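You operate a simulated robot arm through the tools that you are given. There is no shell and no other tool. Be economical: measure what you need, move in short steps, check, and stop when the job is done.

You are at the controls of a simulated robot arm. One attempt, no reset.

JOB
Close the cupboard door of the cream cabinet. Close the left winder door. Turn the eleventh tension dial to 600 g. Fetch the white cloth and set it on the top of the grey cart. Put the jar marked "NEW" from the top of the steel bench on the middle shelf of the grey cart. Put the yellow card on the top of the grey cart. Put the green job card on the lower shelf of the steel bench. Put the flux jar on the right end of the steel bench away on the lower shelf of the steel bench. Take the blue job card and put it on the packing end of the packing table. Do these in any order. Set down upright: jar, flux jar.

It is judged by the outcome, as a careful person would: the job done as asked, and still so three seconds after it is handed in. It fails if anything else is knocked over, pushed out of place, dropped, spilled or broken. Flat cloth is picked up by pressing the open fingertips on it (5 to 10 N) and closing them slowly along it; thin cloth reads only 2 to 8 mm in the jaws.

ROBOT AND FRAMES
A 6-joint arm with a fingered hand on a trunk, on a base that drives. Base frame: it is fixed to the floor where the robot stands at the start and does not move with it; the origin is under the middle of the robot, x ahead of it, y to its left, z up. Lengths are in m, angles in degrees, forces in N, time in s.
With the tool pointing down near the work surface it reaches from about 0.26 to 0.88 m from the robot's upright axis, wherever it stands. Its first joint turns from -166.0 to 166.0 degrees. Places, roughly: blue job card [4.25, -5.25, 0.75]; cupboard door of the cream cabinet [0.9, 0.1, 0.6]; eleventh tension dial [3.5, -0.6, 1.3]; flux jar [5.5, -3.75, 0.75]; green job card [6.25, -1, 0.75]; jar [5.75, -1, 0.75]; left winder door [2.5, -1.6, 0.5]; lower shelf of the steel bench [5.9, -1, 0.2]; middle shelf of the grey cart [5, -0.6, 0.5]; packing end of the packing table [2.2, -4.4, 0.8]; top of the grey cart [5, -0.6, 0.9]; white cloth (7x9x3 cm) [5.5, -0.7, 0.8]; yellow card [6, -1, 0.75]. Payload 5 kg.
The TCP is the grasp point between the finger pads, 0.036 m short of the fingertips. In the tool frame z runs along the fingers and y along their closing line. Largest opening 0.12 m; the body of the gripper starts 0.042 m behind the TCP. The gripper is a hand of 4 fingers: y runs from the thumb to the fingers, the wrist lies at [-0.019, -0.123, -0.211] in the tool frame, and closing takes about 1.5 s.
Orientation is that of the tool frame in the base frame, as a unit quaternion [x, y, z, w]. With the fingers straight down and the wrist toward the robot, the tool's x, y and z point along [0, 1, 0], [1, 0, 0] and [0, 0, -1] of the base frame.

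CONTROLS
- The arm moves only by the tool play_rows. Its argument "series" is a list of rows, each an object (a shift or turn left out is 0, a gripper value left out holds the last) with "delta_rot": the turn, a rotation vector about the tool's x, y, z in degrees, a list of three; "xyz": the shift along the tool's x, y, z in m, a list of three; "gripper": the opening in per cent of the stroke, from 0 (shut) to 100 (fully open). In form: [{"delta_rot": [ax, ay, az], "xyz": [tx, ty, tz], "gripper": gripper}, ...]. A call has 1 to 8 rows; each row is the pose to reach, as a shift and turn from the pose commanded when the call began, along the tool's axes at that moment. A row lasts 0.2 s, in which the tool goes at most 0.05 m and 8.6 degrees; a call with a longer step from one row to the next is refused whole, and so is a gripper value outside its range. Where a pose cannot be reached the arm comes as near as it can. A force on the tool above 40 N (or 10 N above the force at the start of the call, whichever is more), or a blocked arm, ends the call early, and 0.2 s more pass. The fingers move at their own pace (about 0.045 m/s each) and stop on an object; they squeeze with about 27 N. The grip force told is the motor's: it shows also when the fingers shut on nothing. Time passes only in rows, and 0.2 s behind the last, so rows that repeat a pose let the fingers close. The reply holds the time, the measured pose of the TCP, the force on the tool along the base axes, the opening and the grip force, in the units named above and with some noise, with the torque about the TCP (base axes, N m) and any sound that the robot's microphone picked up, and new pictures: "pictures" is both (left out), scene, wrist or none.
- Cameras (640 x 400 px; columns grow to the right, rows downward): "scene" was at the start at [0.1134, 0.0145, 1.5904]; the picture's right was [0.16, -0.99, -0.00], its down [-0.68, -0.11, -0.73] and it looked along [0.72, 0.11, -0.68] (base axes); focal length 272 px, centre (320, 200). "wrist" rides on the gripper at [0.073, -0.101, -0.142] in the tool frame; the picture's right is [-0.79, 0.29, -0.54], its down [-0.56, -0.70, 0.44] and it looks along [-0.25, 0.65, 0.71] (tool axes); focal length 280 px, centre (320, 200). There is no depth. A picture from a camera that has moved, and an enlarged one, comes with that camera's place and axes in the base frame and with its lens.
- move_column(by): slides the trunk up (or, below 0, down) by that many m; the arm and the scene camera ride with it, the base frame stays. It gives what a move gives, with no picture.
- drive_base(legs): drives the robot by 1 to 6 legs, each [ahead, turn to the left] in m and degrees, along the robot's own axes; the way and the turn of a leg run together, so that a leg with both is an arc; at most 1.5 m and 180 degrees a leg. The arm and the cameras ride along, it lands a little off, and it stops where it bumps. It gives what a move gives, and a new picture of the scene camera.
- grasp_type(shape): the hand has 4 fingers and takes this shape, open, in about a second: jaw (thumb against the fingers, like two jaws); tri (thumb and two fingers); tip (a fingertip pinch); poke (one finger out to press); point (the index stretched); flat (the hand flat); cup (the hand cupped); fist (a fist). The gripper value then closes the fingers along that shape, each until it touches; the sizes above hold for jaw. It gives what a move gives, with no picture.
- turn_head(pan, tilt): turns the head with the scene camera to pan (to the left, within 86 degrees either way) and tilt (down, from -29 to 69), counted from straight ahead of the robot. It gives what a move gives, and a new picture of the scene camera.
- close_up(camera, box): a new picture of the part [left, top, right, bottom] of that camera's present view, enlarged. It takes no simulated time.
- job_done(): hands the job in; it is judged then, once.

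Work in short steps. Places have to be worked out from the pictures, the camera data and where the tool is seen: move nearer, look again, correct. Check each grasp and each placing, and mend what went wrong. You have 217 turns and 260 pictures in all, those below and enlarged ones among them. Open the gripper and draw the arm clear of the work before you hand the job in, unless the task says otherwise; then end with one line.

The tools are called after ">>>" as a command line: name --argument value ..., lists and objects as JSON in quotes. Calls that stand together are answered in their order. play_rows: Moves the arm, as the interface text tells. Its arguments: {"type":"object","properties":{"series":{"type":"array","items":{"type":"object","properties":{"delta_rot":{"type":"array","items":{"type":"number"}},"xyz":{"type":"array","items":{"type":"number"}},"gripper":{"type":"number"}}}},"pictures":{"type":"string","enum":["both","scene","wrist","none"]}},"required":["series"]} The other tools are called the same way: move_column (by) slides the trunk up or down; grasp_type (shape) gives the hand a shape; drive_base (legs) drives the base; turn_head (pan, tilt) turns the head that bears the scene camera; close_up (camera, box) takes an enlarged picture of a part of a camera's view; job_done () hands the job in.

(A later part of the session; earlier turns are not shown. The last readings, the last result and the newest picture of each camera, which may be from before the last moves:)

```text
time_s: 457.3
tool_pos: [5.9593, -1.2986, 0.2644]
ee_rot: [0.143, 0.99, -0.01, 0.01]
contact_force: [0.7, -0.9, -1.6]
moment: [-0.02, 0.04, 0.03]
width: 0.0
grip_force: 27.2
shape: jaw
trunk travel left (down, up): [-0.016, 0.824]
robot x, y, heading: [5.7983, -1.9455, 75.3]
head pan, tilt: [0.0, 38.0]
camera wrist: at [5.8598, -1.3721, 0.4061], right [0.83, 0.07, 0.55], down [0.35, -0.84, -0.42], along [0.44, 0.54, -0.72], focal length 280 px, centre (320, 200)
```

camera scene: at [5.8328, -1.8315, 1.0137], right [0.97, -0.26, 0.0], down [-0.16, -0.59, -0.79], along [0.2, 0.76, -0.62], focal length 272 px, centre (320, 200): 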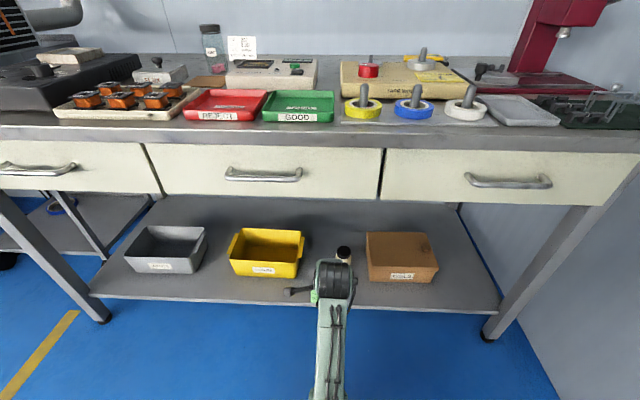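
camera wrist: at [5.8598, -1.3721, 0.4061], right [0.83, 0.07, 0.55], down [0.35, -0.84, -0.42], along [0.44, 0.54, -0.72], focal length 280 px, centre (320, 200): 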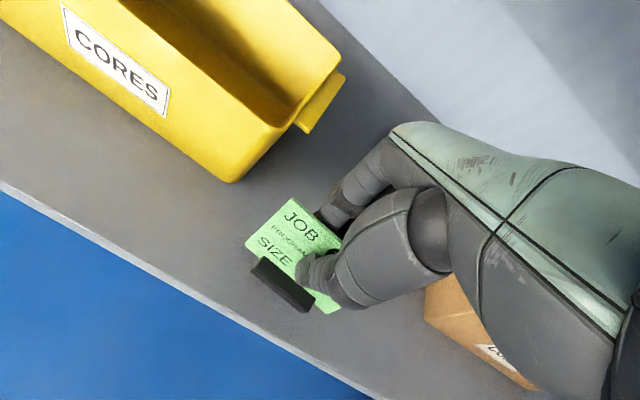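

Not touching yet; a bit further down.

>>> play_rows --series '[{"xyz": [0, 0, 0.006]}, {"xyz": [0, 0, 0.012]}, {"xyz": [0, 0, 0.018]}, {"xyz": [0, 0, 0.024]}, {"xyz": [0, 0, 0.03]}, {"xyz": [0, 0, 0.036]}]' --pictures "none"

```text
time_s: 458.9
tool_pos: [5.9609, -1.2958, 0.2376]
ee_rot: [0.143, 0.99, -0.001, 0.01]
contact_force: [-0.6, -2.9, 16.5]
moment: [-0.14, 0.06, 0.03]
width: 0.0
grip_force: 27.2
shape: jaw
trunk travel left (down, up): [-0.016, 0.824]
robot x, y, heading: [5.8021, -1.9469, 75.1]
head pan, tilt: [0.0, 38.0]
stopped in row 6: the force on the tool passed its limit at 41 N (the readings are from after the stop); the commanded pose is now the measured one
```

Contact. I ease up, open and rise.

>>> play_rows --series '[{"xyz": [0, 0, -0.004]}, {"gripper": 12, "xyz": [0, 0, -0.004]}, {"gripper": 25, "xyz": [0, 0, -0.004]}, {"gripper": 35, "xyz": [0, 0, -0.004]}, {"gripper": 35, "xyz": [0, 0, -0.03]}, {"xyz": [0, 0, -0.07]}, {"xyz": [0, 0, -0.1]}]' --pictures "wrist"

```text
time_s: 460.5
tool_pos: [5.9576, -1.2968, 0.3333]
ee_rot: [0.142, 0.99, -0.005, 0.01]
contact_force: [-0.5, -0.4, 0.0]
moment: [-0.02, 0.0, -0.02]
width: 0.0415
grip_force: 0.1
shape: jaw
trunk travel left (down, up): [-0.016, 0.824]
robot x, y, heading: [5.8058, -1.9477, 75.1]
head pan, tilt: [0.0, 38.0]
camera wrist: at [5.8585, -1.3707, 0.4747], right [0.83, 0.06, 0.56], down [0.35, -0.84, -0.43], along [0.44, 0.55, -0.71], focal length 280 px, centre (320, 200)
```

wrist: 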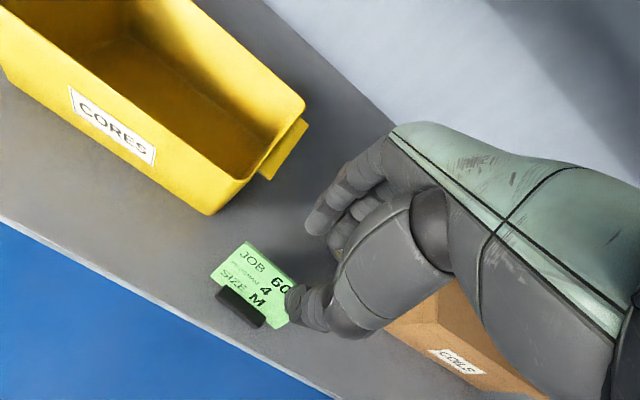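

The green card stands on the shelf. I rise a bit more, withdraw, and verify from the scene camera.

>>> play_rows --series '[{"xyz": [0, 0, -0.03]}, {"xyz": [0, -0.045, -0.035]}, {"xyz": [0, -0.09, -0.035]}, {"xyz": [0, -0.135, -0.035]}, {"xyz": [0, -0.18, -0.035]}]' --pictures "none"

>>> drive_base --legs '[[-0.35, 0]]'

>>> move_column --by 0.4

>>> turn_head --pan -80 --tilt 30

```text
time_s: 461.7
tool_pos: [5.9079, -1.4684, 0.368]
ee_rot: [0.142, 0.99, -0.005, 0.009]
contact_force: [-0.5, 0.8, 0.9]
moment: [0.0, 0.01, 0.01]
width: 0.0416
grip_force: 0.0
shape: jaw
trunk travel left (down, up): [-0.016, 0.824]
robot x, y, heading: [5.803, -1.9453, 75.0]
head pan, tilt: [0.0, 38.0]
```

```text
time_s: 464.1
tool_pos: [5.8198, -1.8032, 0.3696]
ee_rot: [0.144, 0.989, -0.005, 0.01]
contact_force: [0.9, 0.5, -0.5]
moment: [-0.03, -0.03, 0.0]
width: 0.0419
grip_force: 0.3
shape: jaw
trunk travel left (down, up): [-0.016, 0.824]
robot x, y, heading: [5.7087, -2.2793, 75.0]
head pan, tilt: [0.0, 38.0]
camera scene: at [5.7435, -2.1664, 1.0137], right [0.97, -0.26, 0.0], down [-0.16, -0.59, -0.79], along [0.21, 0.76, -0.62], focal length 272 px, centre (320, 200)
```

scene: 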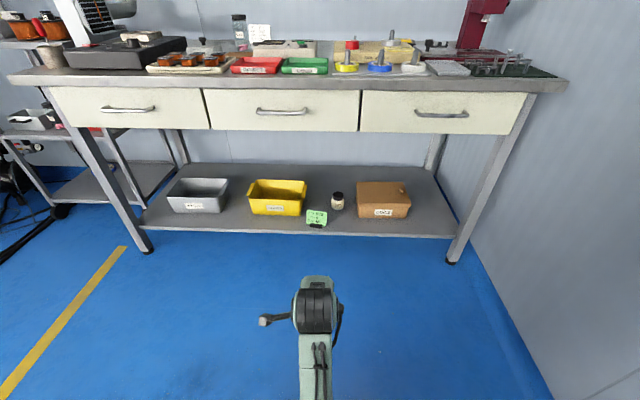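

```text
time_s: 467.9
tool_pos: [5.8196, -1.8026, 0.7691]
ee_rot: [0.144, 0.99, -0.005, 0.01]
contact_force: [0.2, 0.1, 0.4]
moment: [-0.03, -0.01, 0.03]
width: 0.0417
grip_force: 0.0
shape: jaw
trunk travel left (down, up): [-0.416, 0.424]
robot x, y, heading: [5.7143, -2.2808, 74.8]
head pan, tilt: [0.0, 38.0]
```

```text
time_s: 469.5
tool_pos: [5.8195, -1.8033, 0.7687]
ee_rot: [0.144, 0.99, -0.004, 0.01]
contact_force: [0.1, -0.2, 0.0]
moment: [-0.01, -0.01, 0.0]
width: 0.0417
grip_force: 0.0
shape: jaw
trunk travel left (down, up): [-0.416, 0.424]
robot x, y, heading: [5.7113, -2.28, 74.8]
head pan, tilt: [-80.0, 30.0]
camera scene: at [5.8111, -2.2577, 1.426], right [-0.09, -1.0, 0.0], down [-0.5, 0.04, -0.87], along [0.86, -0.08, -0.5], focal length 272 px, centre (320, 200)
```

scene: 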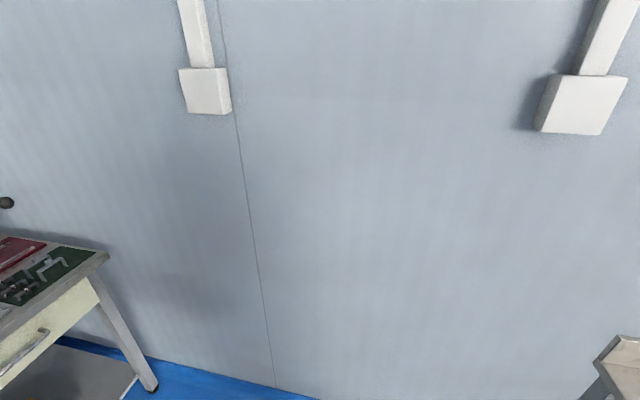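

The green card is on the shelf. Now the flux jar near (5.5, −3.75): I turn around to look.

>>> drive_base --legs '[[0, -165]]'

>>> move_column --by 0.3

>>> turn_head --pan 0 --tilt 30

```text
time_s: 478.0
tool_pos: [5.7194, -2.7698, 0.7685]
ee_rot: [1.0, -0.024, -0.01, -0.004]
contact_force: [0.5, 0.2, 0.9]
moment: [0.01, 0.0, -0.05]
width: 0.0421
grip_force: 0.0
shape: jaw
trunk travel left (down, up): [-0.416, 0.424]
robot x, y, heading: [5.712, -2.2817, -91.5]
head pan, tilt: [-80.0, 30.0]
camera scene: at [5.6231, -2.3223, 1.426], right [-0.15, 0.99, 0.0], down [0.49, 0.07, -0.87], along [-0.86, -0.13, -0.5], focal length 272 px, centre (320, 200)
```

scene: 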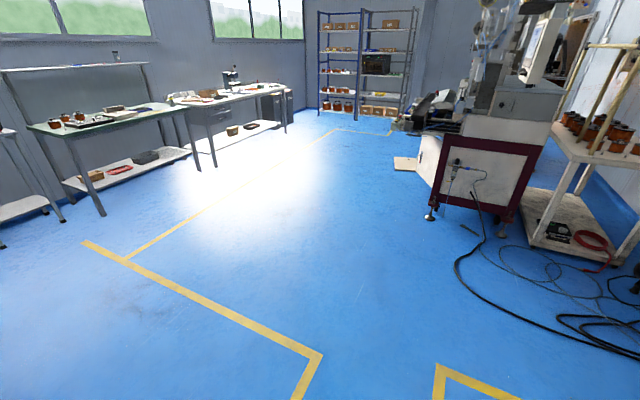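

```text
time_s: 481.0
tool_pos: [5.7197, -2.7695, 1.0692]
ee_rot: [1.0, -0.025, -0.01, -0.004]
contact_force: [0.8, 0.7, -0.2]
moment: [0.03, 0.03, 0.02]
width: 0.042
grip_force: 0.0
shape: jaw
trunk travel left (down, up): [-0.716, 0.124]
robot x, y, heading: [5.7139, -2.2839, -91.4]
head pan, tilt: [-80.0, 30.0]
```

```text
time_s: 482.5
tool_pos: [5.7196, -2.7697, 1.0686]
ee_rot: [1.0, -0.025, -0.011, -0.004]
contact_force: [-0.9, -1.0, 0.4]
moment: [0.01, 0.02, 0.01]
width: 0.0417
grip_force: 0.1
shape: jaw
trunk travel left (down, up): [-0.716, 0.124]
robot x, y, heading: [5.7079, -2.2794, -91.1]
head pan, tilt: [0.0, 30.0]
camera scene: at [5.7102, -2.3992, 1.726], right [-1.0, 0.03, 0.0], down [0.01, 0.5, -0.87], along [-0.02, -0.87, -0.5], focal length 272 px, centre (320, 200)
```

scene: 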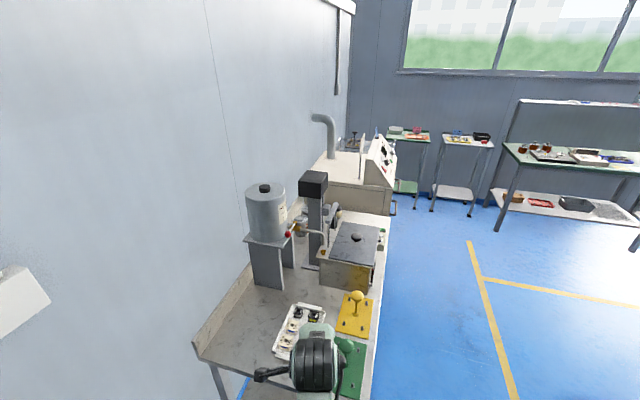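

A second steel bench runs along the wall. I zoom around the expected flux jar position.

>>> close_up --camera "scene" --box '[270, 170, 410, 290]'

```text
3.33 times, centred on (340, 230) of scene
camera zoom: at [5.7102, -2.3992, 1.726], right [-1.0, 0.03, 0.0], down [0.01, 0.5, -0.87], along [-0.02, -0.87, -0.5], focal length 906 px, centre (253, 100)
```

zoom: 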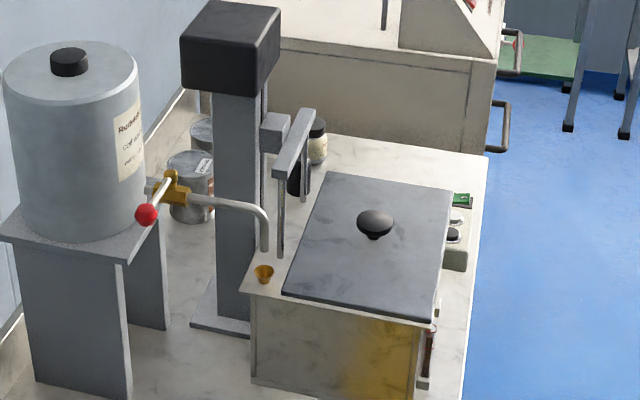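

The jar with cream content and black lid at ≈(5.56, −3.80) is the flux jar. I drive round to the front of that bench, keeping clear of its near corner.

>>> drive_base --legs '[[0, -89], [0.85, 0], [0, 90], [1.3, 0], [0, 75]]'

>>> turn_head --pan 0 --tilt 40

```text
time_s: 505.7
tool_pos: [5.2911, -3.8642, 1.0744]
ee_rot: [0.911, 0.412, -0.009, 0.006]
contact_force: [-14.6, 13.1, 15.4]
moment: [-1.0, -0.16, -0.37]
width: 0.0395
grip_force: 0.1
shape: jaw
trunk travel left (down, up): [-0.716, 0.124]
robot x, y, heading: [4.9065, -3.5745, -39.7]
head pan, tilt: [0.0, 30.0]
stopped in leg 5: the force on the tool passed its limit at 57 N (the readings are from after the stop); the commanded pose is now the measured one
camera scene: at [4.9967, -3.6397, 1.7264], right [-0.64, -0.77, 0.0], down [-0.38, 0.32, -0.87], along [0.67, -0.56, -0.5], focal length 272 px, centre (320, 200)
```

scene: 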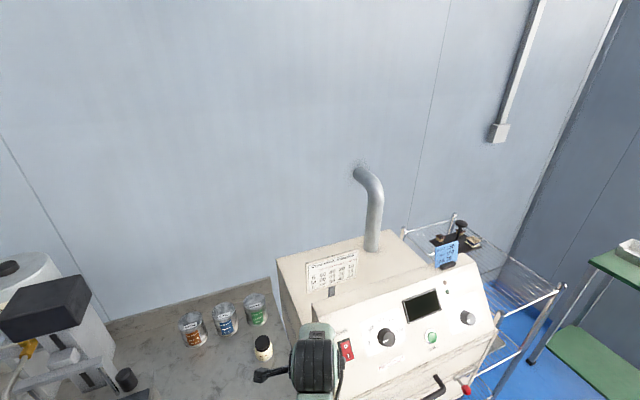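

```text
time_s: 506.4
tool_pos: [5.2911, -3.8635, 1.0739]
ee_rot: [0.912, 0.411, -0.01, 0.007]
contact_force: [-13.5, 15.5, 16.8]
moment: [-1.17, -0.19, -0.27]
width: 0.0397
grip_force: 0.1
shape: jaw
trunk travel left (down, up): [-0.716, 0.124]
robot x, y, heading: [4.9063, -3.569, -39.8]
head pan, tilt: [0.0, 40.0]
camera scene: at [4.9917, -3.6357, 1.7113], right [-0.64, -0.77, 0.0], down [-0.49, 0.41, -0.77], along [0.59, -0.49, -0.64], focal length 272 px, centre (320, 200)
```

scene: 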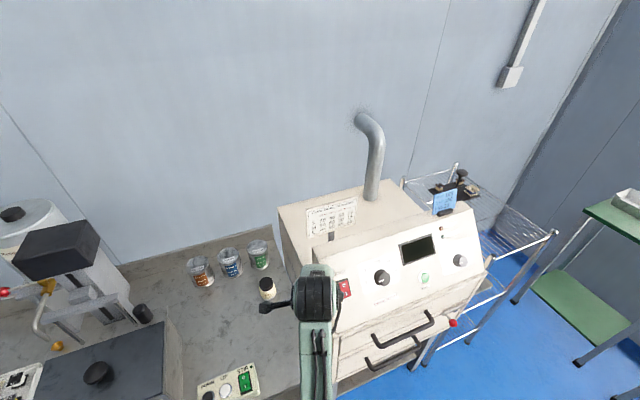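

The hand touched the oven front. I back off straight.

>>> drive_base --legs '[[-0.25, 0], [0, 25]]'

>>> close_up --camera "scene" --box '[200, 150, 500, 350]'

```text
time_s: 509.9
tool_pos: [5.1907, -3.5107, 1.0713]
ee_rot: [0.8, 0.6, -0.009, 0.007]
contact_force: [0.2, 0.3, 0.6]
moment: [-0.03, 0.0, -0.03]
width: 0.0417
grip_force: 0.0
shape: jaw
trunk travel left (down, up): [-0.716, 0.124]
robot x, y, heading: [4.7105, -3.4095, -14.5]
head pan, tilt: [0.0, 40.0]
camera scene: at [4.8256, -3.4347, 1.7107], right [-0.25, -0.97, 0.0], down [-0.62, 0.16, -0.77], along [0.74, -0.19, -0.64], focal length 272 px, centre (320, 200)
```

scene: 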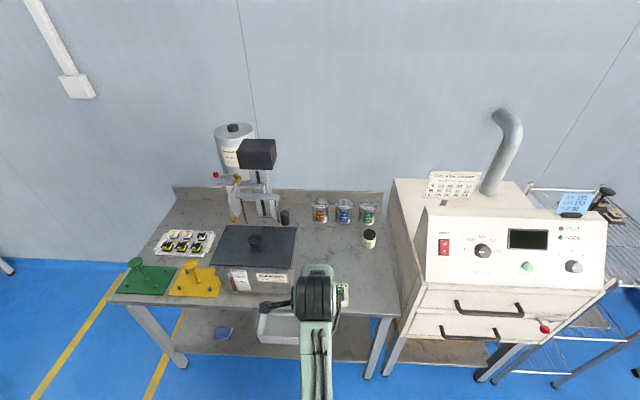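

```text
2.00 times, centred on (350, 250) of scene
camera zoom: at [4.8256, -3.4347, 1.7107], right [-0.25, -0.97, 0.0], down [-0.62, 0.16, -0.77], along [0.74, -0.19, -0.64], focal length 543 px, centre (260, 100)
```

zoom: 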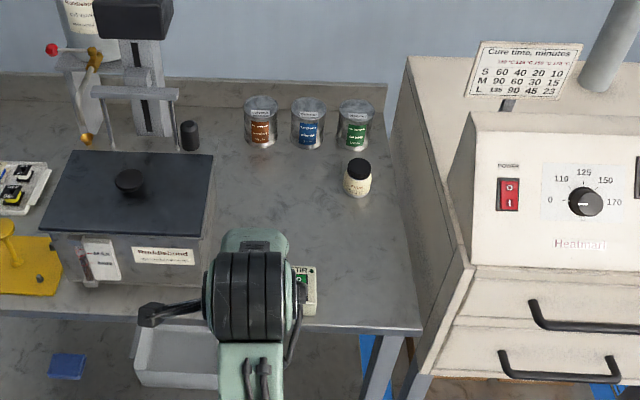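

The flux jar stands at the right end of this bench, ≈(5.553, −3.85), bench top ≈0.757. I roll 0.22 m closer and bring the hand above it from the left, yawed away from the oven.

>>> drive_base --legs '[[0.22, 0]]'

>>> play_rows --series '[{"xyz": [-0.03, 0.032, 0], "delta_rot": [0, 0, 2.5], "gripper": 70}, {"xyz": [-0.06, 0.064, 0], "delta_rot": [0, 0, 5]}, {"xyz": [-0.09, 0.096, 0], "delta_rot": [0, 0, 7.5]}, {"xyz": [-0.12, 0.128, 0], "delta_rot": [0, 0, 10]}, {"xyz": [-0.15, 0.16, 0], "delta_rot": [0, 0, 12.5]}, {"xyz": [-0.18, 0.19, 0], "delta_rot": [0, 0, 15]}]' --pictures "both"

```text
time_s: 511.6
tool_pos: [5.4036, -3.5653, 1.0713]
ee_rot: [0.799, 0.601, -0.01, 0.006]
contact_force: [-0.4, 0.4, 0.1]
moment: [-0.01, -0.03, -0.01]
width: 0.0418
grip_force: 0.1
shape: jaw
trunk travel left (down, up): [-0.716, 0.124]
robot x, y, heading: [4.9252, -3.4649, -14.4]
head pan, tilt: [0.0, 40.0]
camera scene: at [5.0395, -3.4898, 1.7107], right [-0.25, -0.97, 0.0], down [-0.62, 0.16, -0.77], along [0.74, -0.19, -0.64], focal length 272 px, centre (320, 200)
```

scene: 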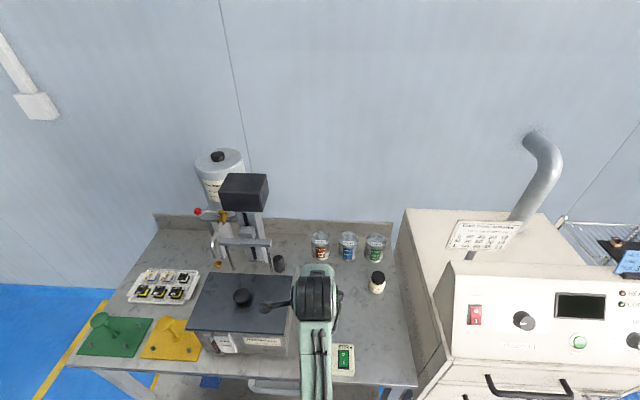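

```text
time_s: 513.0
tool_pos: [5.5386, -3.7927, 1.0756]
ee_rot: [0.871, 0.492, -0.009, 0.005]
contact_force: [-0.1, 0.9, -0.4]
moment: [0.01, 0.03, -0.02]
width: 0.0836
grip_force: 0.1
shape: jaw
trunk travel left (down, up): [-0.716, 0.124]
robot x, y, heading: [4.9281, -3.4666, -14.5]
head pan, tilt: [0.0, 40.0]
camera scene: at [5.0407, -3.4917, 1.7106], right [-0.25, -0.97, 0.0], down [-0.62, 0.16, -0.77], along [0.74, -0.19, -0.64], focal length 272 px, centre (320, 200)
camera wrist: at [5.4917, -3.6749, 1.2158], right [-0.16, -0.81, 0.56], down [-0.89, -0.13, -0.43], along [0.42, -0.57, -0.71], focal length 280 px, centre (320, 200)
```

scene: 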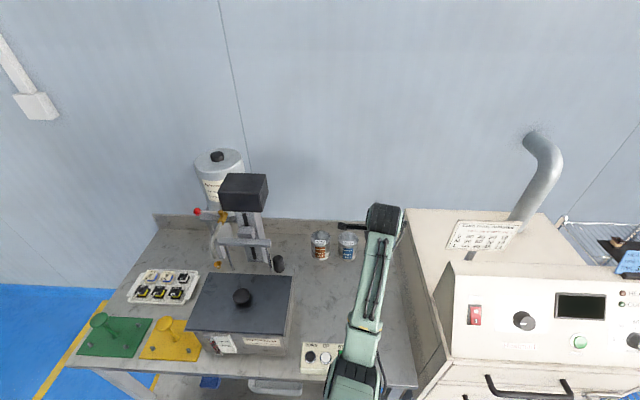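
wrist: 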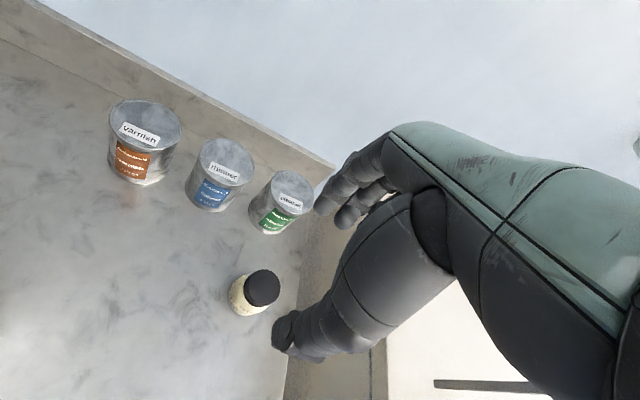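

The jar is at (5.556, −3.852). I align over it and start to descend.

>>> play_rows --series '[{"xyz": [-0.02, 0.022, 0.02]}, {"xyz": [-0.0416, 0.0454, 0.04]}, {"xyz": [-0.0416, 0.0454, 0.08]}, {"xyz": [-0.0416, 0.0454, 0.12]}, {"xyz": [-0.0416, 0.0454, 0.155]}]' --pictures "wrist"

```text
time_s: 514.2
tool_pos: [5.5518, -3.855, 0.9219]
ee_rot: [0.871, 0.492, -0.009, 0.007]
contact_force: [-0.9, -0.2, -0.7]
moment: [0.02, 0.0, 0.01]
width: 0.0837
grip_force: 0.1
shape: jaw
trunk travel left (down, up): [-0.716, 0.124]
robot x, y, heading: [4.9265, -3.4612, -14.4]
head pan, tilt: [0.0, 40.0]
camera wrist: at [5.5053, -3.7362, 1.0621], right [-0.16, -0.81, 0.56], down [-0.89, -0.13, -0.43], along [0.42, -0.57, -0.71], focal length 280 px, centre (320, 200)
```

wrist: 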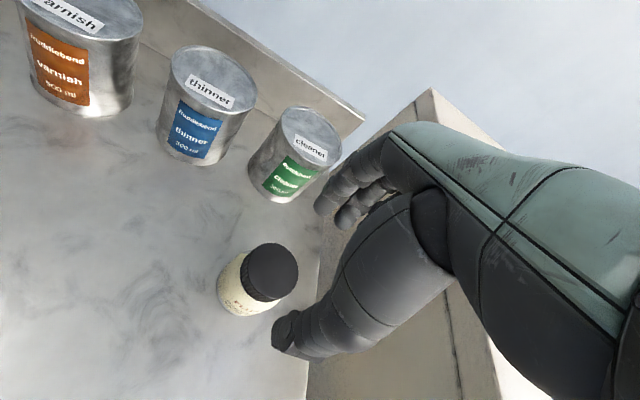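

Centred with a margin to the cleaner can. I narrow the opening slightly and descend.

>>> play_rows --series '[{"xyz": [0.006, 0.002, 0.03], "gripper": 60}, {"xyz": [0.008, 0.002, 0.06]}, {"xyz": [0.008, 0.002, 0.09]}, {"xyz": [0.008, 0.002, 0.107]}]' --pictures "wrist"

```text
time_s: 515.2
tool_pos: [5.5588, -3.8515, 0.8136]
ee_rot: [0.871, 0.491, -0.009, 0.007]
contact_force: [-0.3, -0.5, 0.6]
moment: [0.01, -0.04, -0.01]
width: 0.0724
grip_force: 0.1
shape: jaw
trunk travel left (down, up): [-0.716, 0.124]
robot x, y, heading: [4.9219, -3.4649, -14.6]
head pan, tilt: [0.0, 40.0]
camera wrist: at [5.5122, -3.7338, 0.9548], right [-0.16, -0.81, 0.56], down [-0.89, -0.13, -0.43], along [0.42, -0.57, -0.71], focal length 280 px, centre (320, 200)
```

wrist: 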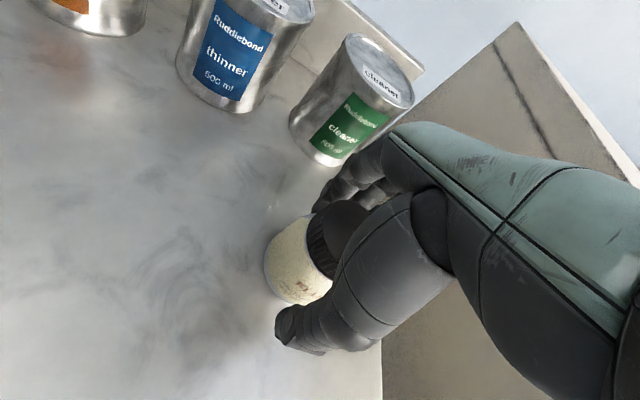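

Around the jar. I close and lift.

>>> play_rows --series '[{"gripper": 45}, {"gripper": 35}, {"gripper": 25}, {"gripper": 12}, {"gripper": 0}, {"gripper": 0}]' --pictures "none"

>>> play_rows --series '[{"xyz": [0, 0, -0.02]}, {"xyz": [0, 0, -0.06]}, {"xyz": [0, 0, -0.1]}, {"xyz": [0, 0, -0.14]}, {"xyz": [0, 0, -0.18]}, {"xyz": [0, 0, -0.22]}]' --pictures "wrist"

```text
time_s: 516.6
tool_pos: [5.5593, -3.8512, 0.8143]
ee_rot: [0.871, 0.492, -0.009, 0.008]
contact_force: [-1.1, -0.3, -0.6]
moment: [0.0, 0.0, -0.01]
width: 0.0522
grip_force: 26.9
shape: jaw
trunk travel left (down, up): [-0.716, 0.124]
robot x, y, heading: [4.9258, -3.4598, -14.6]
head pan, tilt: [0.0, 40.0]
```

```text
time_s: 518.0
tool_pos: [5.5614, -3.8447, 1.0336]
ee_rot: [0.87, 0.492, -0.009, 0.006]
contact_force: [-0.5, 0.2, -2.2]
moment: [0.01, -0.02, 0.02]
width: 0.0518
grip_force: 27.0
shape: jaw
trunk travel left (down, up): [-0.716, 0.124]
robot x, y, heading: [4.9262, -3.4643, -14.4]
head pan, tilt: [0.0, 40.0]
camera wrist: at [5.5148, -3.7274, 1.1736], right [-0.15, -0.81, 0.56], down [-0.89, -0.13, -0.43], along [0.42, -0.57, -0.71], focal length 280 px, centre (320, 200)
```

wrist: 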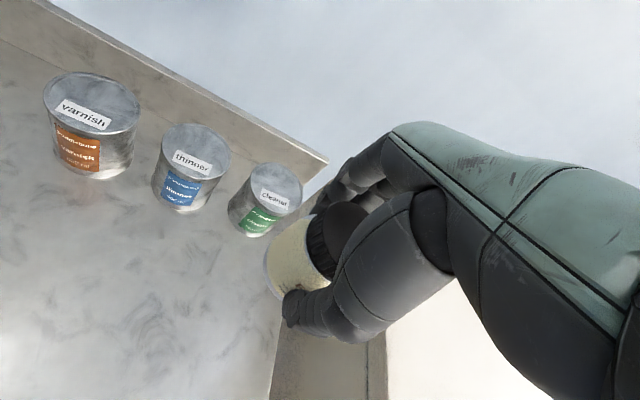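

The flux jar is held. I retract (small steps) and restore yaw before driving.

>>> play_rows --series '[{"xyz": [0.01, -0.04, 0]}, {"xyz": [0.02, -0.08, 0]}, {"xyz": [0.03, -0.12, 0], "delta_rot": [0, 0, -4]}, {"xyz": [0.04, -0.16, 0], "delta_rot": [0, 0, -8]}, {"xyz": [0.05, -0.2, 0], "delta_rot": [0, 0, -12]}, {"xyz": [0.06, -0.24, 0], "delta_rot": [0, 0, -16]}, {"xyz": [0.06, -0.28, 0], "delta_rot": [0, 0, -16]}]' --pictures "none"

```text
time_s: 519.6
tool_pos: [5.3473, -3.6473, 1.0314]
ee_rot: [0.794, 0.608, -0.01, 0.006]
contact_force: [-0.5, -0.1, -1.9]
moment: [0.02, -0.06, -0.02]
width: 0.0518
grip_force: 26.6
shape: jaw
trunk travel left (down, up): [-0.716, 0.124]
robot x, y, heading: [4.9227, -3.4618, -14.6]
head pan, tilt: [0.0, 40.0]
```

>>> drive_base --legs '[[-0.4, 0], [0, 105], [1.2, 0], [0, -105], [0.8, 0], [0, 90]]'

```text
time_s: 548.0
tool_pos: [5.5259, -1.9479, 1.0301]
ee_rot: [0.14, 0.99, -0.004, 0.011]
contact_force: [-0.7, 0.4, -2.5]
moment: [-0.01, -0.01, 0.02]
width: 0.0508
grip_force: 27.3
shape: jaw
trunk travel left (down, up): [-0.716, 0.124]
robot x, y, heading: [5.3297, -2.3648, 74.4]
head pan, tilt: [0.0, 40.0]
camera scene: at [5.3633, -2.2549, 1.7107], right [0.96, -0.27, 0.0], down [-0.17, -0.62, -0.77], along [0.2, 0.74, -0.64], focal length 272 px, centre (320, 200)
```

scene: 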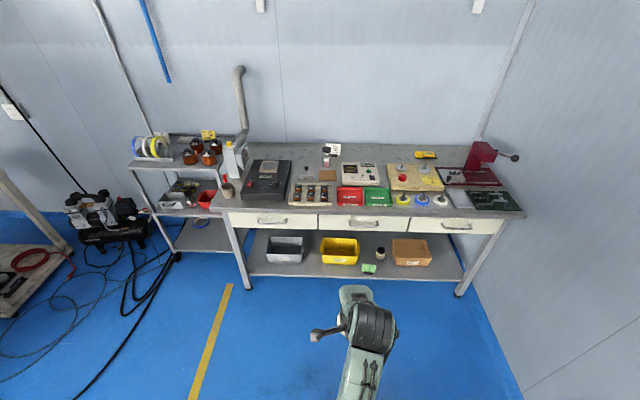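

I lower the trunk in two steps and roll forward to the shelf.

>>> move_column --by -0.4

>>> move_column --by -0.29

>>> drive_base --legs '[[0.45, 0]]'

```text
time_s: 551.8
tool_pos: [5.525, -1.9489, 0.6289]
ee_rot: [0.139, 0.99, -0.003, 0.012]
contact_force: [0.1, -0.5, -2.2]
moment: [-0.01, -0.01, 0.01]
width: 0.0509
grip_force: 26.5
shape: jaw
trunk travel left (down, up): [-0.316, 0.524]
robot x, y, heading: [5.3317, -2.3669, 74.3]
head pan, tilt: [0.0, 40.0]
```

```text
time_s: 554.7
tool_pos: [5.5237, -1.9473, 0.3397]
ee_rot: [0.14, 0.99, -0.003, 0.011]
contact_force: [0.8, 0.2, -2.2]
moment: [0.03, -0.01, 0.01]
width: 0.0511
grip_force: 26.7
shape: jaw
trunk travel left (down, up): [-0.026, 0.814]
robot x, y, heading: [5.3319, -2.37, 74.4]
head pan, tilt: [0.0, 40.0]
```

```text
time_s: 557.6
tool_pos: [5.6456, -1.5254, 0.3389]
ee_rot: [0.143, 0.99, -0.004, 0.011]
contact_force: [0.2, 0.5, -1.8]
moment: [0.0, 0.01, 0.0]
width: 0.0509
grip_force: 26.9
shape: jaw
trunk travel left (down, up): [-0.026, 0.814]
robot x, y, heading: [5.4512, -1.9445, 73.8]
head pan, tilt: [0.0, 40.0]
camera scene: at [5.483, -1.8311, 1.0207], right [0.96, -0.27, 0.0], down [-0.18, -0.62, -0.77], along [0.21, 0.74, -0.64], focal length 272 px, centre (320, 200)
```

scene: 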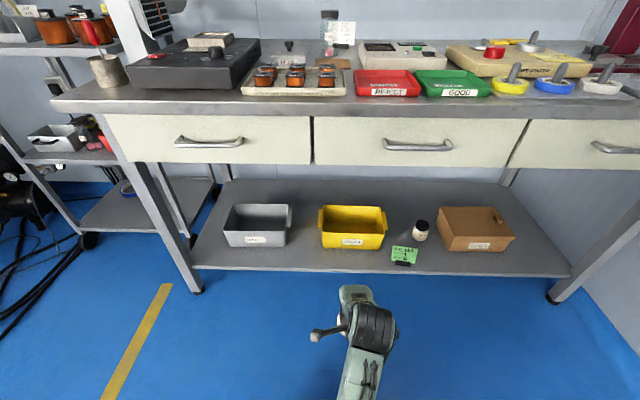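

The gap between the grey and yellow bins is free; I aim at (5.605, −1.185) and move in above it.

>>> play_rows --series '[{"xyz": [0.017, 0.039, 0]}, {"xyz": [0.034, 0.078, 0]}, {"xyz": [0.051, 0.117, 0]}, {"xyz": [0.068, 0.156, 0]}, {"xyz": [0.085, 0.195, 0]}, {"xyz": [0.102, 0.234, 0]}, {"xyz": [0.119, 0.273, 0]}, {"xyz": [0.1346, 0.305, 0]}]' --pictures "both"

```text
time_s: 559.4
tool_pos: [5.6045, -1.1952, 0.3371]
ee_rot: [0.143, 0.99, -0.003, 0.012]
contact_force: [0.1, 0.2, -2.4]
moment: [0.02, 0.01, -0.03]
width: 0.0507
grip_force: 27.2
shape: jaw
trunk travel left (down, up): [-0.026, 0.814]
robot x, y, heading: [5.4473, -1.9401, 73.9]
head pan, tilt: [0.0, 40.0]
camera scene: at [5.483, -1.8309, 1.0206], right [0.96, -0.27, 0.0], down [-0.18, -0.62, -0.77], along [0.21, 0.74, -0.64], focal length 272 px, centre (320, 200)
camera wrist: at [5.5036, -1.2696, 0.4777], right [0.83, 0.06, 0.56], down [0.35, -0.83, -0.43], along [0.44, 0.55, -0.71], focal length 280 px, centre (320, 200)
```

scene: 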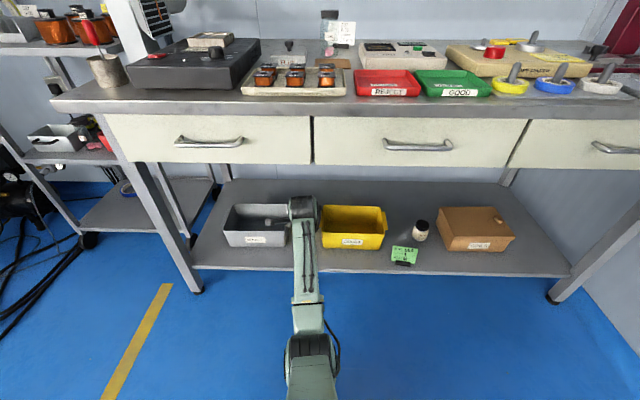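
wrist: 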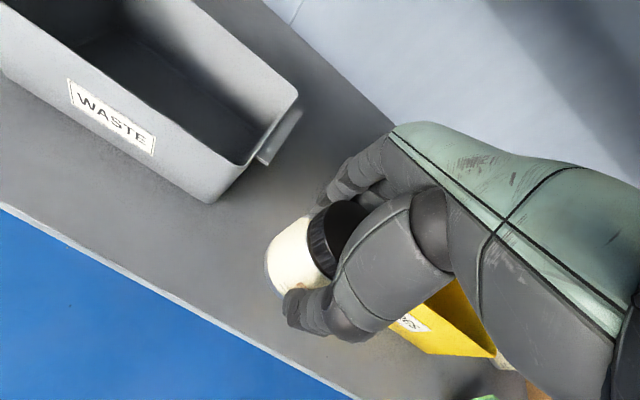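

Well placed. I shift 1 cm right and lower gently to contact.

>>> play_rows --series '[{"xyz": [-0.01, -0.004, 0.02]}, {"xyz": [-0.01, -0.004, 0.045]}, {"xyz": [-0.01, -0.004, 0.06]}, {"xyz": [-0.01, -0.004, 0.068]}, {"xyz": [-0.01, -0.004, 0.075]}, {"xyz": [-0.01, -0.004, 0.081]}, {"xyz": [-0.01, -0.004, 0.087]}, {"xyz": [-0.01, -0.004, 0.092]}]' --pictures "wrist"

```text
time_s: 561.2
tool_pos: [5.6141, -1.2031, 0.2443]
ee_rot: [0.145, 0.989, -0.002, 0.01]
contact_force: [0.0, 0.0, -2.6]
moment: [-0.03, 0.02, 0.0]
width: 0.0509
grip_force: 27.2
shape: jaw
trunk travel left (down, up): [-0.026, 0.814]
robot x, y, heading: [5.4504, -1.947, 74.1]
head pan, tilt: [0.0, 40.0]
camera wrist: at [5.5136, -1.2773, 0.3849], right [0.83, 0.06, 0.56], down [0.35, -0.83, -0.43], along [0.44, 0.55, -0.71], focal length 280 px, centre (320, 200)
```

wrist: 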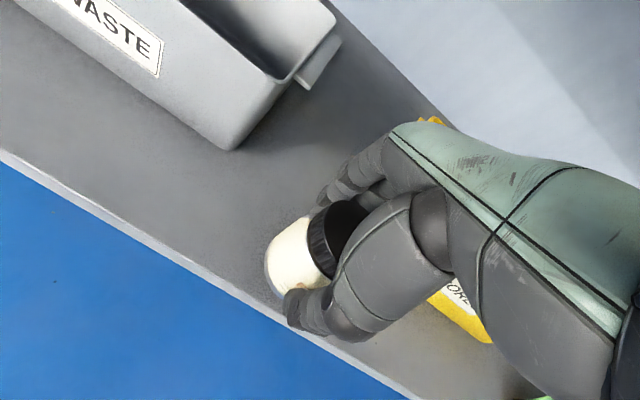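

Still not touching; I go 2 cm deeper onto the shelf, then continue down.

>>> play_rows --series '[{"xyz": [0, 0.012, 0]}, {"xyz": [0, 0.022, 0]}, {"xyz": [0, 0.022, 0.005]}, {"xyz": [0, 0.022, 0.01]}, {"xyz": [0, 0.022, 0.014]}, {"xyz": [0, 0.022, 0.018]}, {"xyz": [0, 0.022, 0.022]}]' --pictures "wrist"

```text
time_s: 562.8
tool_pos: [5.6199, -1.1806, 0.2234]
ee_rot: [0.145, 0.989, -0.001, 0.012]
contact_force: [-0.5, -2.3, 7.9]
moment: [0.09, 0.0, -0.02]
width: 0.0511
grip_force: 26.6
shape: jaw
trunk travel left (down, up): [-0.026, 0.814]
robot x, y, heading: [5.4484, -1.9478, 73.8]
head pan, tilt: [0.0, 40.0]
camera wrist: at [5.5204, -1.2562, 0.3649], right [0.83, 0.06, 0.56], down [0.35, -0.83, -0.43], along [0.44, 0.55, -0.71], focal length 280 px, centre (320, 200)
```

wrist: 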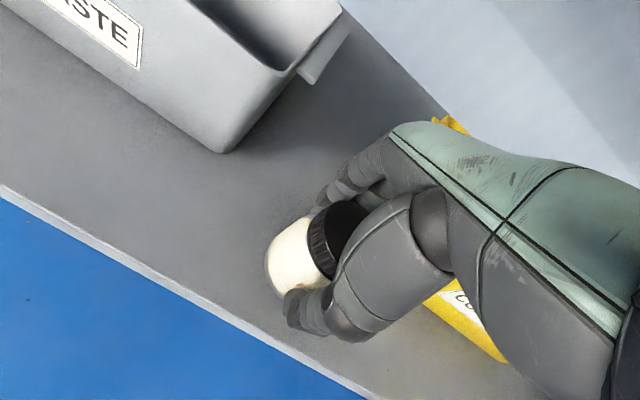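

Contact at 8 N. I open slowly and rise off the jar.

>>> play_rows --series '[{"gripper": 46}, {"gripper": 52}, {"gripper": 58}, {"gripper": 64}, {"gripper": 68}]' --pictures "none"

>>> play_rows --series '[{"xyz": [0, 0, -0.02]}, {"xyz": [0, 0, -0.06]}, {"xyz": [0, 0, -0.1]}, {"xyz": [0, -0.03, -0.12]}, {"xyz": [0, -0.07, -0.13]}, {"xyz": [0, -0.11, -0.13]}, {"xyz": [0, -0.15, -0.13]}, {"xyz": [0, -0.19, -0.13]}]' --pictures "scene"

```text
time_s: 564.0
tool_pos: [5.6199, -1.1812, 0.2222]
ee_rot: [0.143, 0.99, -0.003, 0.011]
contact_force: [0.8, 0.2, -0.1]
moment: [0.02, 0.02, -0.01]
width: 0.0809
grip_force: 0.0
shape: jaw
trunk travel left (down, up): [-0.026, 0.814]
robot x, y, heading: [5.453, -1.9414, 74.0]
head pan, tilt: [0.0, 40.0]
```

```text
time_s: 565.8
tool_pos: [5.5588, -1.3634, 0.3518]
ee_rot: [0.143, 0.99, -0.003, 0.011]
contact_force: [-0.3, 0.3, 0.1]
moment: [0.0, 0.01, -0.02]
width: 0.0815
grip_force: 0.1
shape: jaw
trunk travel left (down, up): [-0.026, 0.814]
robot x, y, heading: [5.4479, -1.944, 73.9]
head pan, tilt: [0.0, 40.0]
camera scene: at [5.483, -1.8311, 1.0207], right [0.96, -0.27, 0.0], down [-0.18, -0.62, -0.77], along [0.21, 0.74, -0.64], focal length 272 px, centre (320, 200)
```

scene: 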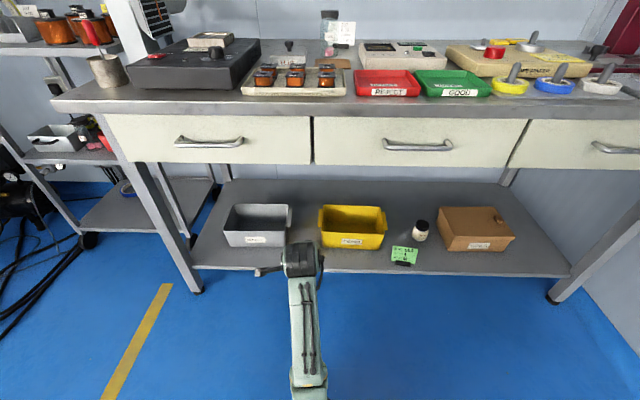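

I back up to verify and raise the trunk.

>>> drive_base --legs '[[-0.45, 0]]'

>>> close_up --camera "scene" --box '[180, 100, 500, 300]'

>>> move_column --by 0.4

>>> move_column --by 0.3

```text
time_s: 568.8
tool_pos: [5.4347, -1.7973, 0.3535]
ee_rot: [0.141, 0.99, -0.004, 0.01]
contact_force: [-0.1, 0.0, 0.3]
moment: [-0.02, -0.01, 0.03]
width: 0.0816
grip_force: 0.1
shape: jaw
trunk travel left (down, up): [-0.026, 0.814]
robot x, y, heading: [5.3278, -2.3816, 74.4]
head pan, tilt: [0.0, 40.0]
camera scene: at [5.3599, -2.2659, 1.0207], right [0.96, -0.27, 0.0], down [-0.17, -0.62, -0.77], along [0.21, 0.74, -0.64], focal length 272 px, centre (320, 200)
```

scene: 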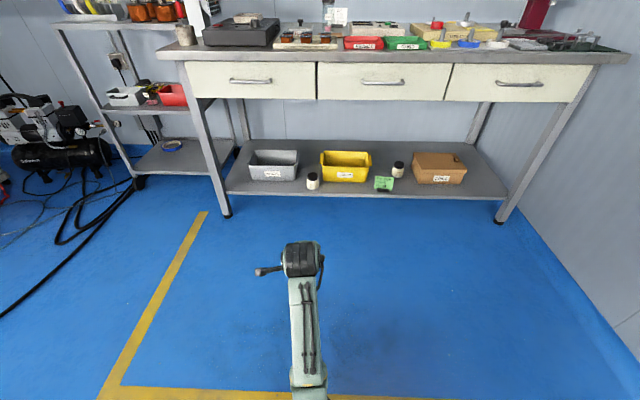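

```text
2.00 times, centred on (340, 200) of scene
camera zoom: at [5.3599, -2.2659, 1.0207], right [0.96, -0.27, 0.0], down [-0.17, -0.62, -0.77], along [0.21, 0.74, -0.64], focal length 543 px, centre (280, 200)
```

zoom: 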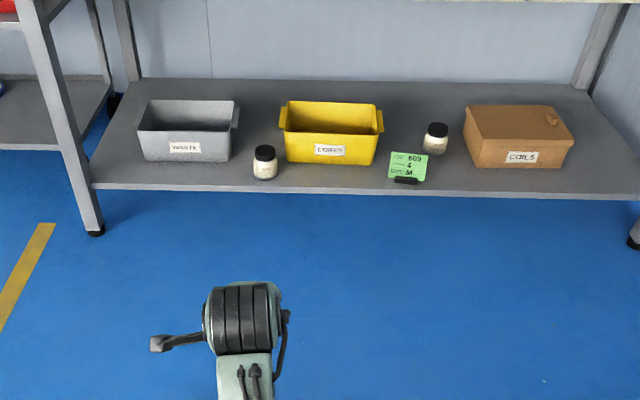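

```text
time_s: 572.6
tool_pos: [5.4354, -1.7965, 0.7534]
ee_rot: [0.142, 0.99, -0.003, 0.011]
contact_force: [-0.5, -0.3, 1.0]
moment: [0.01, -0.02, 0.02]
width: 0.0816
grip_force: 0.1
shape: jaw
trunk travel left (down, up): [-0.426, 0.414]
robot x, y, heading: [5.3313, -2.378, 74.5]
head pan, tilt: [0.0, 40.0]
```

```text
time_s: 575.6
tool_pos: [5.4347, -1.7959, 1.0535]
ee_rot: [0.141, 0.99, -0.003, 0.011]
contact_force: [0.0, -0.1, 0.4]
moment: [0.01, 0.01, -0.03]
width: 0.0814
grip_force: 0.1
shape: jaw
trunk travel left (down, up): [-0.726, 0.114]
robot x, y, heading: [5.3287, -2.3782, 74.3]
head pan, tilt: [0.0, 40.0]
```

The flux jar stands upright on the shelf. Now the blue job card: I tuck the arm and drive toward (4.4, −4.3) to look.

>>> play_rows --series '[{"xyz": [0, -0.04, 0]}, {"xyz": [0, -0.08, 0]}, {"xyz": [0, -0.12, 0]}]' --pictures "none"

>>> drive_base --legs '[[0, 170], [1.4, 0], [0.5, 0]]'

>>> turn_head --pan 10 --tilt 30

```text
time_s: 576.4
tool_pos: [5.4015, -1.9133, 1.0529]
ee_rot: [0.141, 0.99, -0.002, 0.011]
contact_force: [0.1, 0.0, 0.2]
moment: [0.02, -0.02, -0.01]
width: 0.0817
grip_force: 0.1
shape: jaw
trunk travel left (down, up): [-0.726, 0.114]
robot x, y, heading: [5.3245, -2.377, 74.5]
head pan, tilt: [0.0, 40.0]
```

```text
time_s: 595.2
tool_pos: [4.2898, -4.529, 1.0528]
ee_rot: [0.97, -0.242, -0.011, -0.004]
contact_force: [-0.1, -0.4, -0.5]
moment: [-0.01, -0.04, -0.02]
width: 0.0814
grip_force: 0.0
shape: jaw
trunk travel left (down, up): [-0.726, 0.114]
robot x, y, heading: [4.4562, -4.087, -117.4]
head pan, tilt: [0.0, 40.0]
camera scene: at [4.4064, -4.1876, 1.7207], right [-0.89, 0.46, 0.0], down [0.3, 0.57, -0.77], along [-0.35, -0.68, -0.64], focal length 272 px, centre (320, 200)
```

scene: 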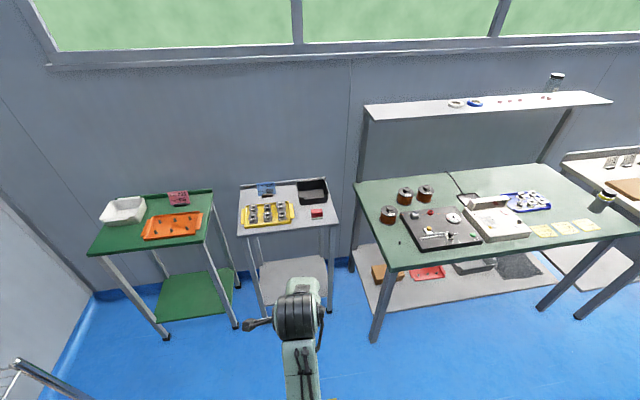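

```text
time_s: 595.9
tool_pos: [4.29, -4.5298, 1.052]
ee_rot: [0.97, -0.242, -0.01, -0.005]
contact_force: [-0.1, 0.0, -0.2]
moment: [-0.01, -0.01, 0.03]
width: 0.0813
grip_force: 0.1
shape: jaw
trunk travel left (down, up): [-0.726, 0.114]
robot x, y, heading: [4.4596, -4.0862, -117.4]
head pan, tilt: [10.0, 30.0]
camera scene: at [4.4183, -4.1987, 1.736], right [-0.95, 0.3, 0.0], down [0.15, 0.48, -0.87], along [-0.26, -0.83, -0.5], focal length 272 px, centre (320, 200)
```

scene: 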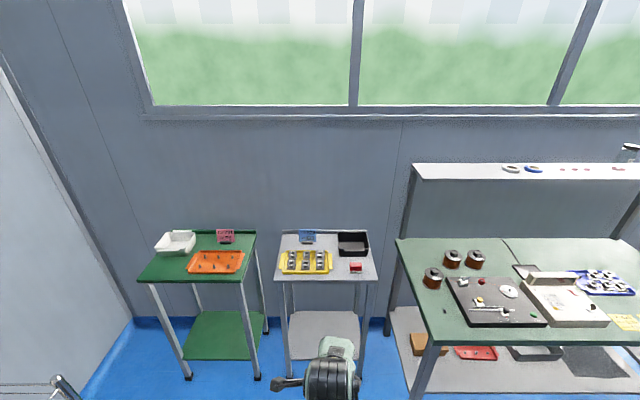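

I see a blue card at the back of the grey table, behind a yellow tray. I zoom.

>>> close_up --camera "scene" --box '[260, 215, 390, 300]'

```text
4.71 times, centred on (325, 258) of scene
camera zoom: at [4.4183, -4.1987, 1.736], right [-0.95, 0.3, 0.0], down [0.15, 0.48, -0.87], along [-0.26, -0.83, -0.5], focal length 1279 px, centre (296, -71)
```

zoom: 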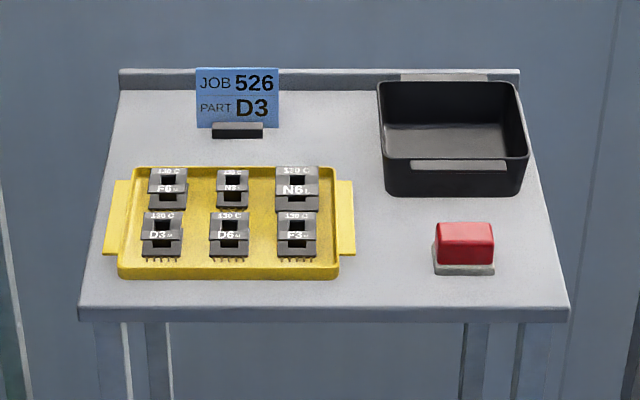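

The blue card's foot is at ≈(4.13, −5.35). I turn square to the table and roll up to it.

>>> drive_base --legs '[[0, 13], [0.5, 0]]'

>>> turn_head --pan 0 --tilt 42

```text
time_s: 600.1
tool_pos: [4.2727, -5.0455, 1.053]
ee_rot: [0.992, -0.126, -0.011, -0.003]
contact_force: [-0.1, -0.7, -0.2]
moment: [0.04, 0.01, -0.01]
width: 0.0816
grip_force: 0.0
shape: jaw
trunk travel left (down, up): [-0.726, 0.114]
robot x, y, heading: [4.3351, -4.5769, -103.7]
head pan, tilt: [10.0, 30.0]
camera scene: at [4.3223, -4.6946, 1.736], right [-1.0, 0.07, 0.0], down [0.03, 0.5, -0.87], along [-0.06, -0.86, -0.5], focal length 272 px, centre (320, 200)
```

scene: 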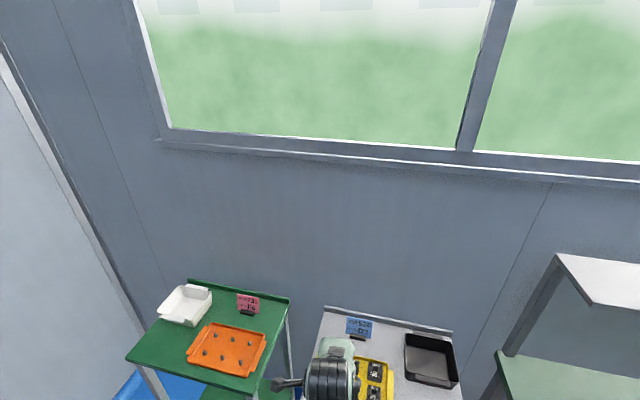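

```text
time_s: 600.8
tool_pos: [4.2737, -5.0455, 1.0522]
ee_rot: [0.992, -0.127, -0.011, -0.003]
contact_force: [0.1, 0.3, 0.0]
moment: [0.0, 0.01, 0.0]
width: 0.0812
grip_force: 0.1
shape: jaw
trunk travel left (down, up): [-0.726, 0.114]
robot x, y, heading: [4.3335, -4.5776, -103.8]
head pan, tilt: [0.0, 42.0]
camera scene: at [4.3084, -4.6858, 1.7178], right [-0.97, 0.24, 0.0], down [0.16, 0.65, -0.74], along [-0.18, -0.72, -0.67], focal length 272 px, centre (320, 200)
```

scene: 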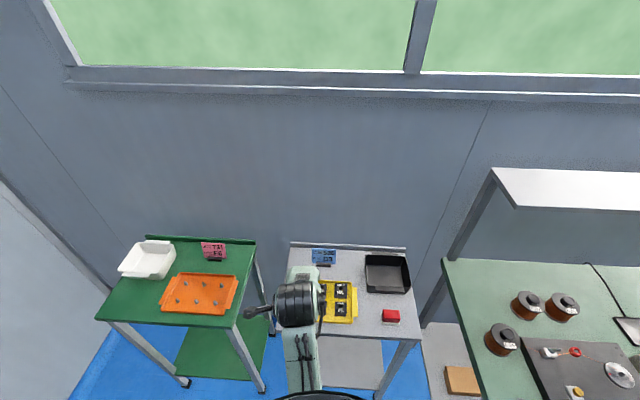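

The foot is at ≈(4.153, −5.255), z≈0.86. I move above it.

>>> play_rows --series '[{"xyz": [-0.011, 0.04, 0], "gripper": 60}, {"xyz": [-0.022, 0.08, 0]}, {"xyz": [-0.033, 0.12, 0]}, {"xyz": [-0.044, 0.16, 0]}, {"xyz": [-0.055, 0.2, 0]}, {"xyz": [-0.064, 0.234, 0]}]' --pictures "wrist"

```text
time_s: 602.2
tool_pos: [4.1532, -5.2583, 1.0517]
ee_rot: [0.992, -0.127, -0.011, -0.004]
contact_force: [0.1, -1.6, 0.6]
moment: [0.02, -0.02, -0.02]
width: 0.0723
grip_force: 0.1
shape: jaw
trunk travel left (down, up): [-0.726, 0.114]
robot x, y, heading: [4.3323, -4.5749, -103.9]
head pan, tilt: [0.0, 42.0]
camera wrist: at [4.2526, -5.179, 1.193], right [-0.82, -0.09, 0.56], down [-0.38, 0.82, -0.43], along [-0.42, -0.56, -0.71], focal length 280 px, centre (320, 200)
```

wrist: 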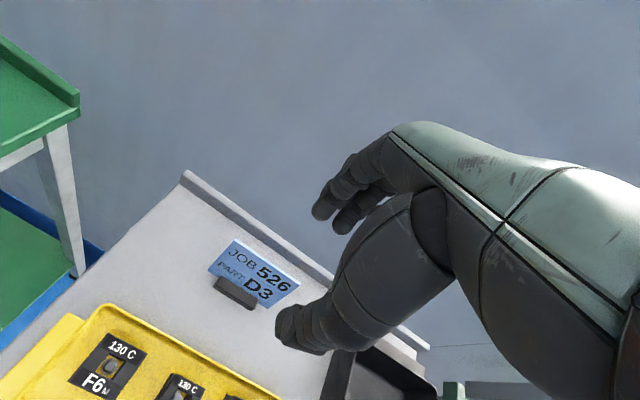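

Aligned (1.4 cm deeper for the card plane). I descend.

>>> play_rows --series '[{"xyz": [0, 0.007, 0.04]}, {"xyz": [0, 0.014, 0.08]}, {"xyz": [0, 0.014, 0.12]}, {"xyz": [0, 0.014, 0.145]}]' --pictures "wrist"

```text
time_s: 603.2
tool_pos: [4.1465, -5.2703, 0.9092]
ee_rot: [0.992, -0.126, -0.011, -0.003]
contact_force: [-0.2, -0.9, -0.1]
moment: [0.03, 0.01, 0.02]
width: 0.0722
grip_force: 0.0
shape: jaw
trunk travel left (down, up): [-0.726, 0.114]
robot x, y, heading: [4.3326, -4.5775, -103.8]
head pan, tilt: [0.0, 42.0]
camera wrist: at [4.2467, -5.1919, 1.0498], right [-0.82, -0.09, 0.56], down [-0.38, 0.82, -0.43], along [-0.42, -0.56, -0.71], focal length 280 px, centre (320, 200)
```

wrist: 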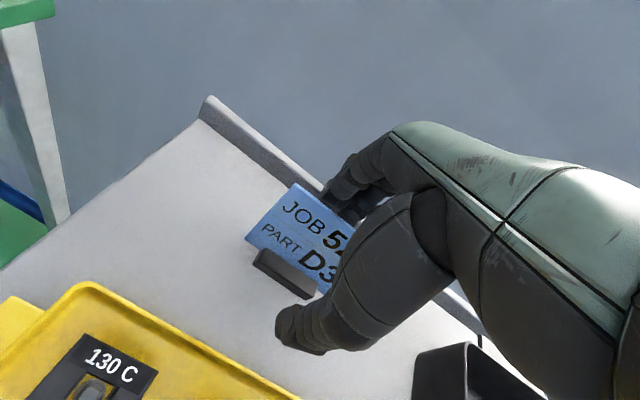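

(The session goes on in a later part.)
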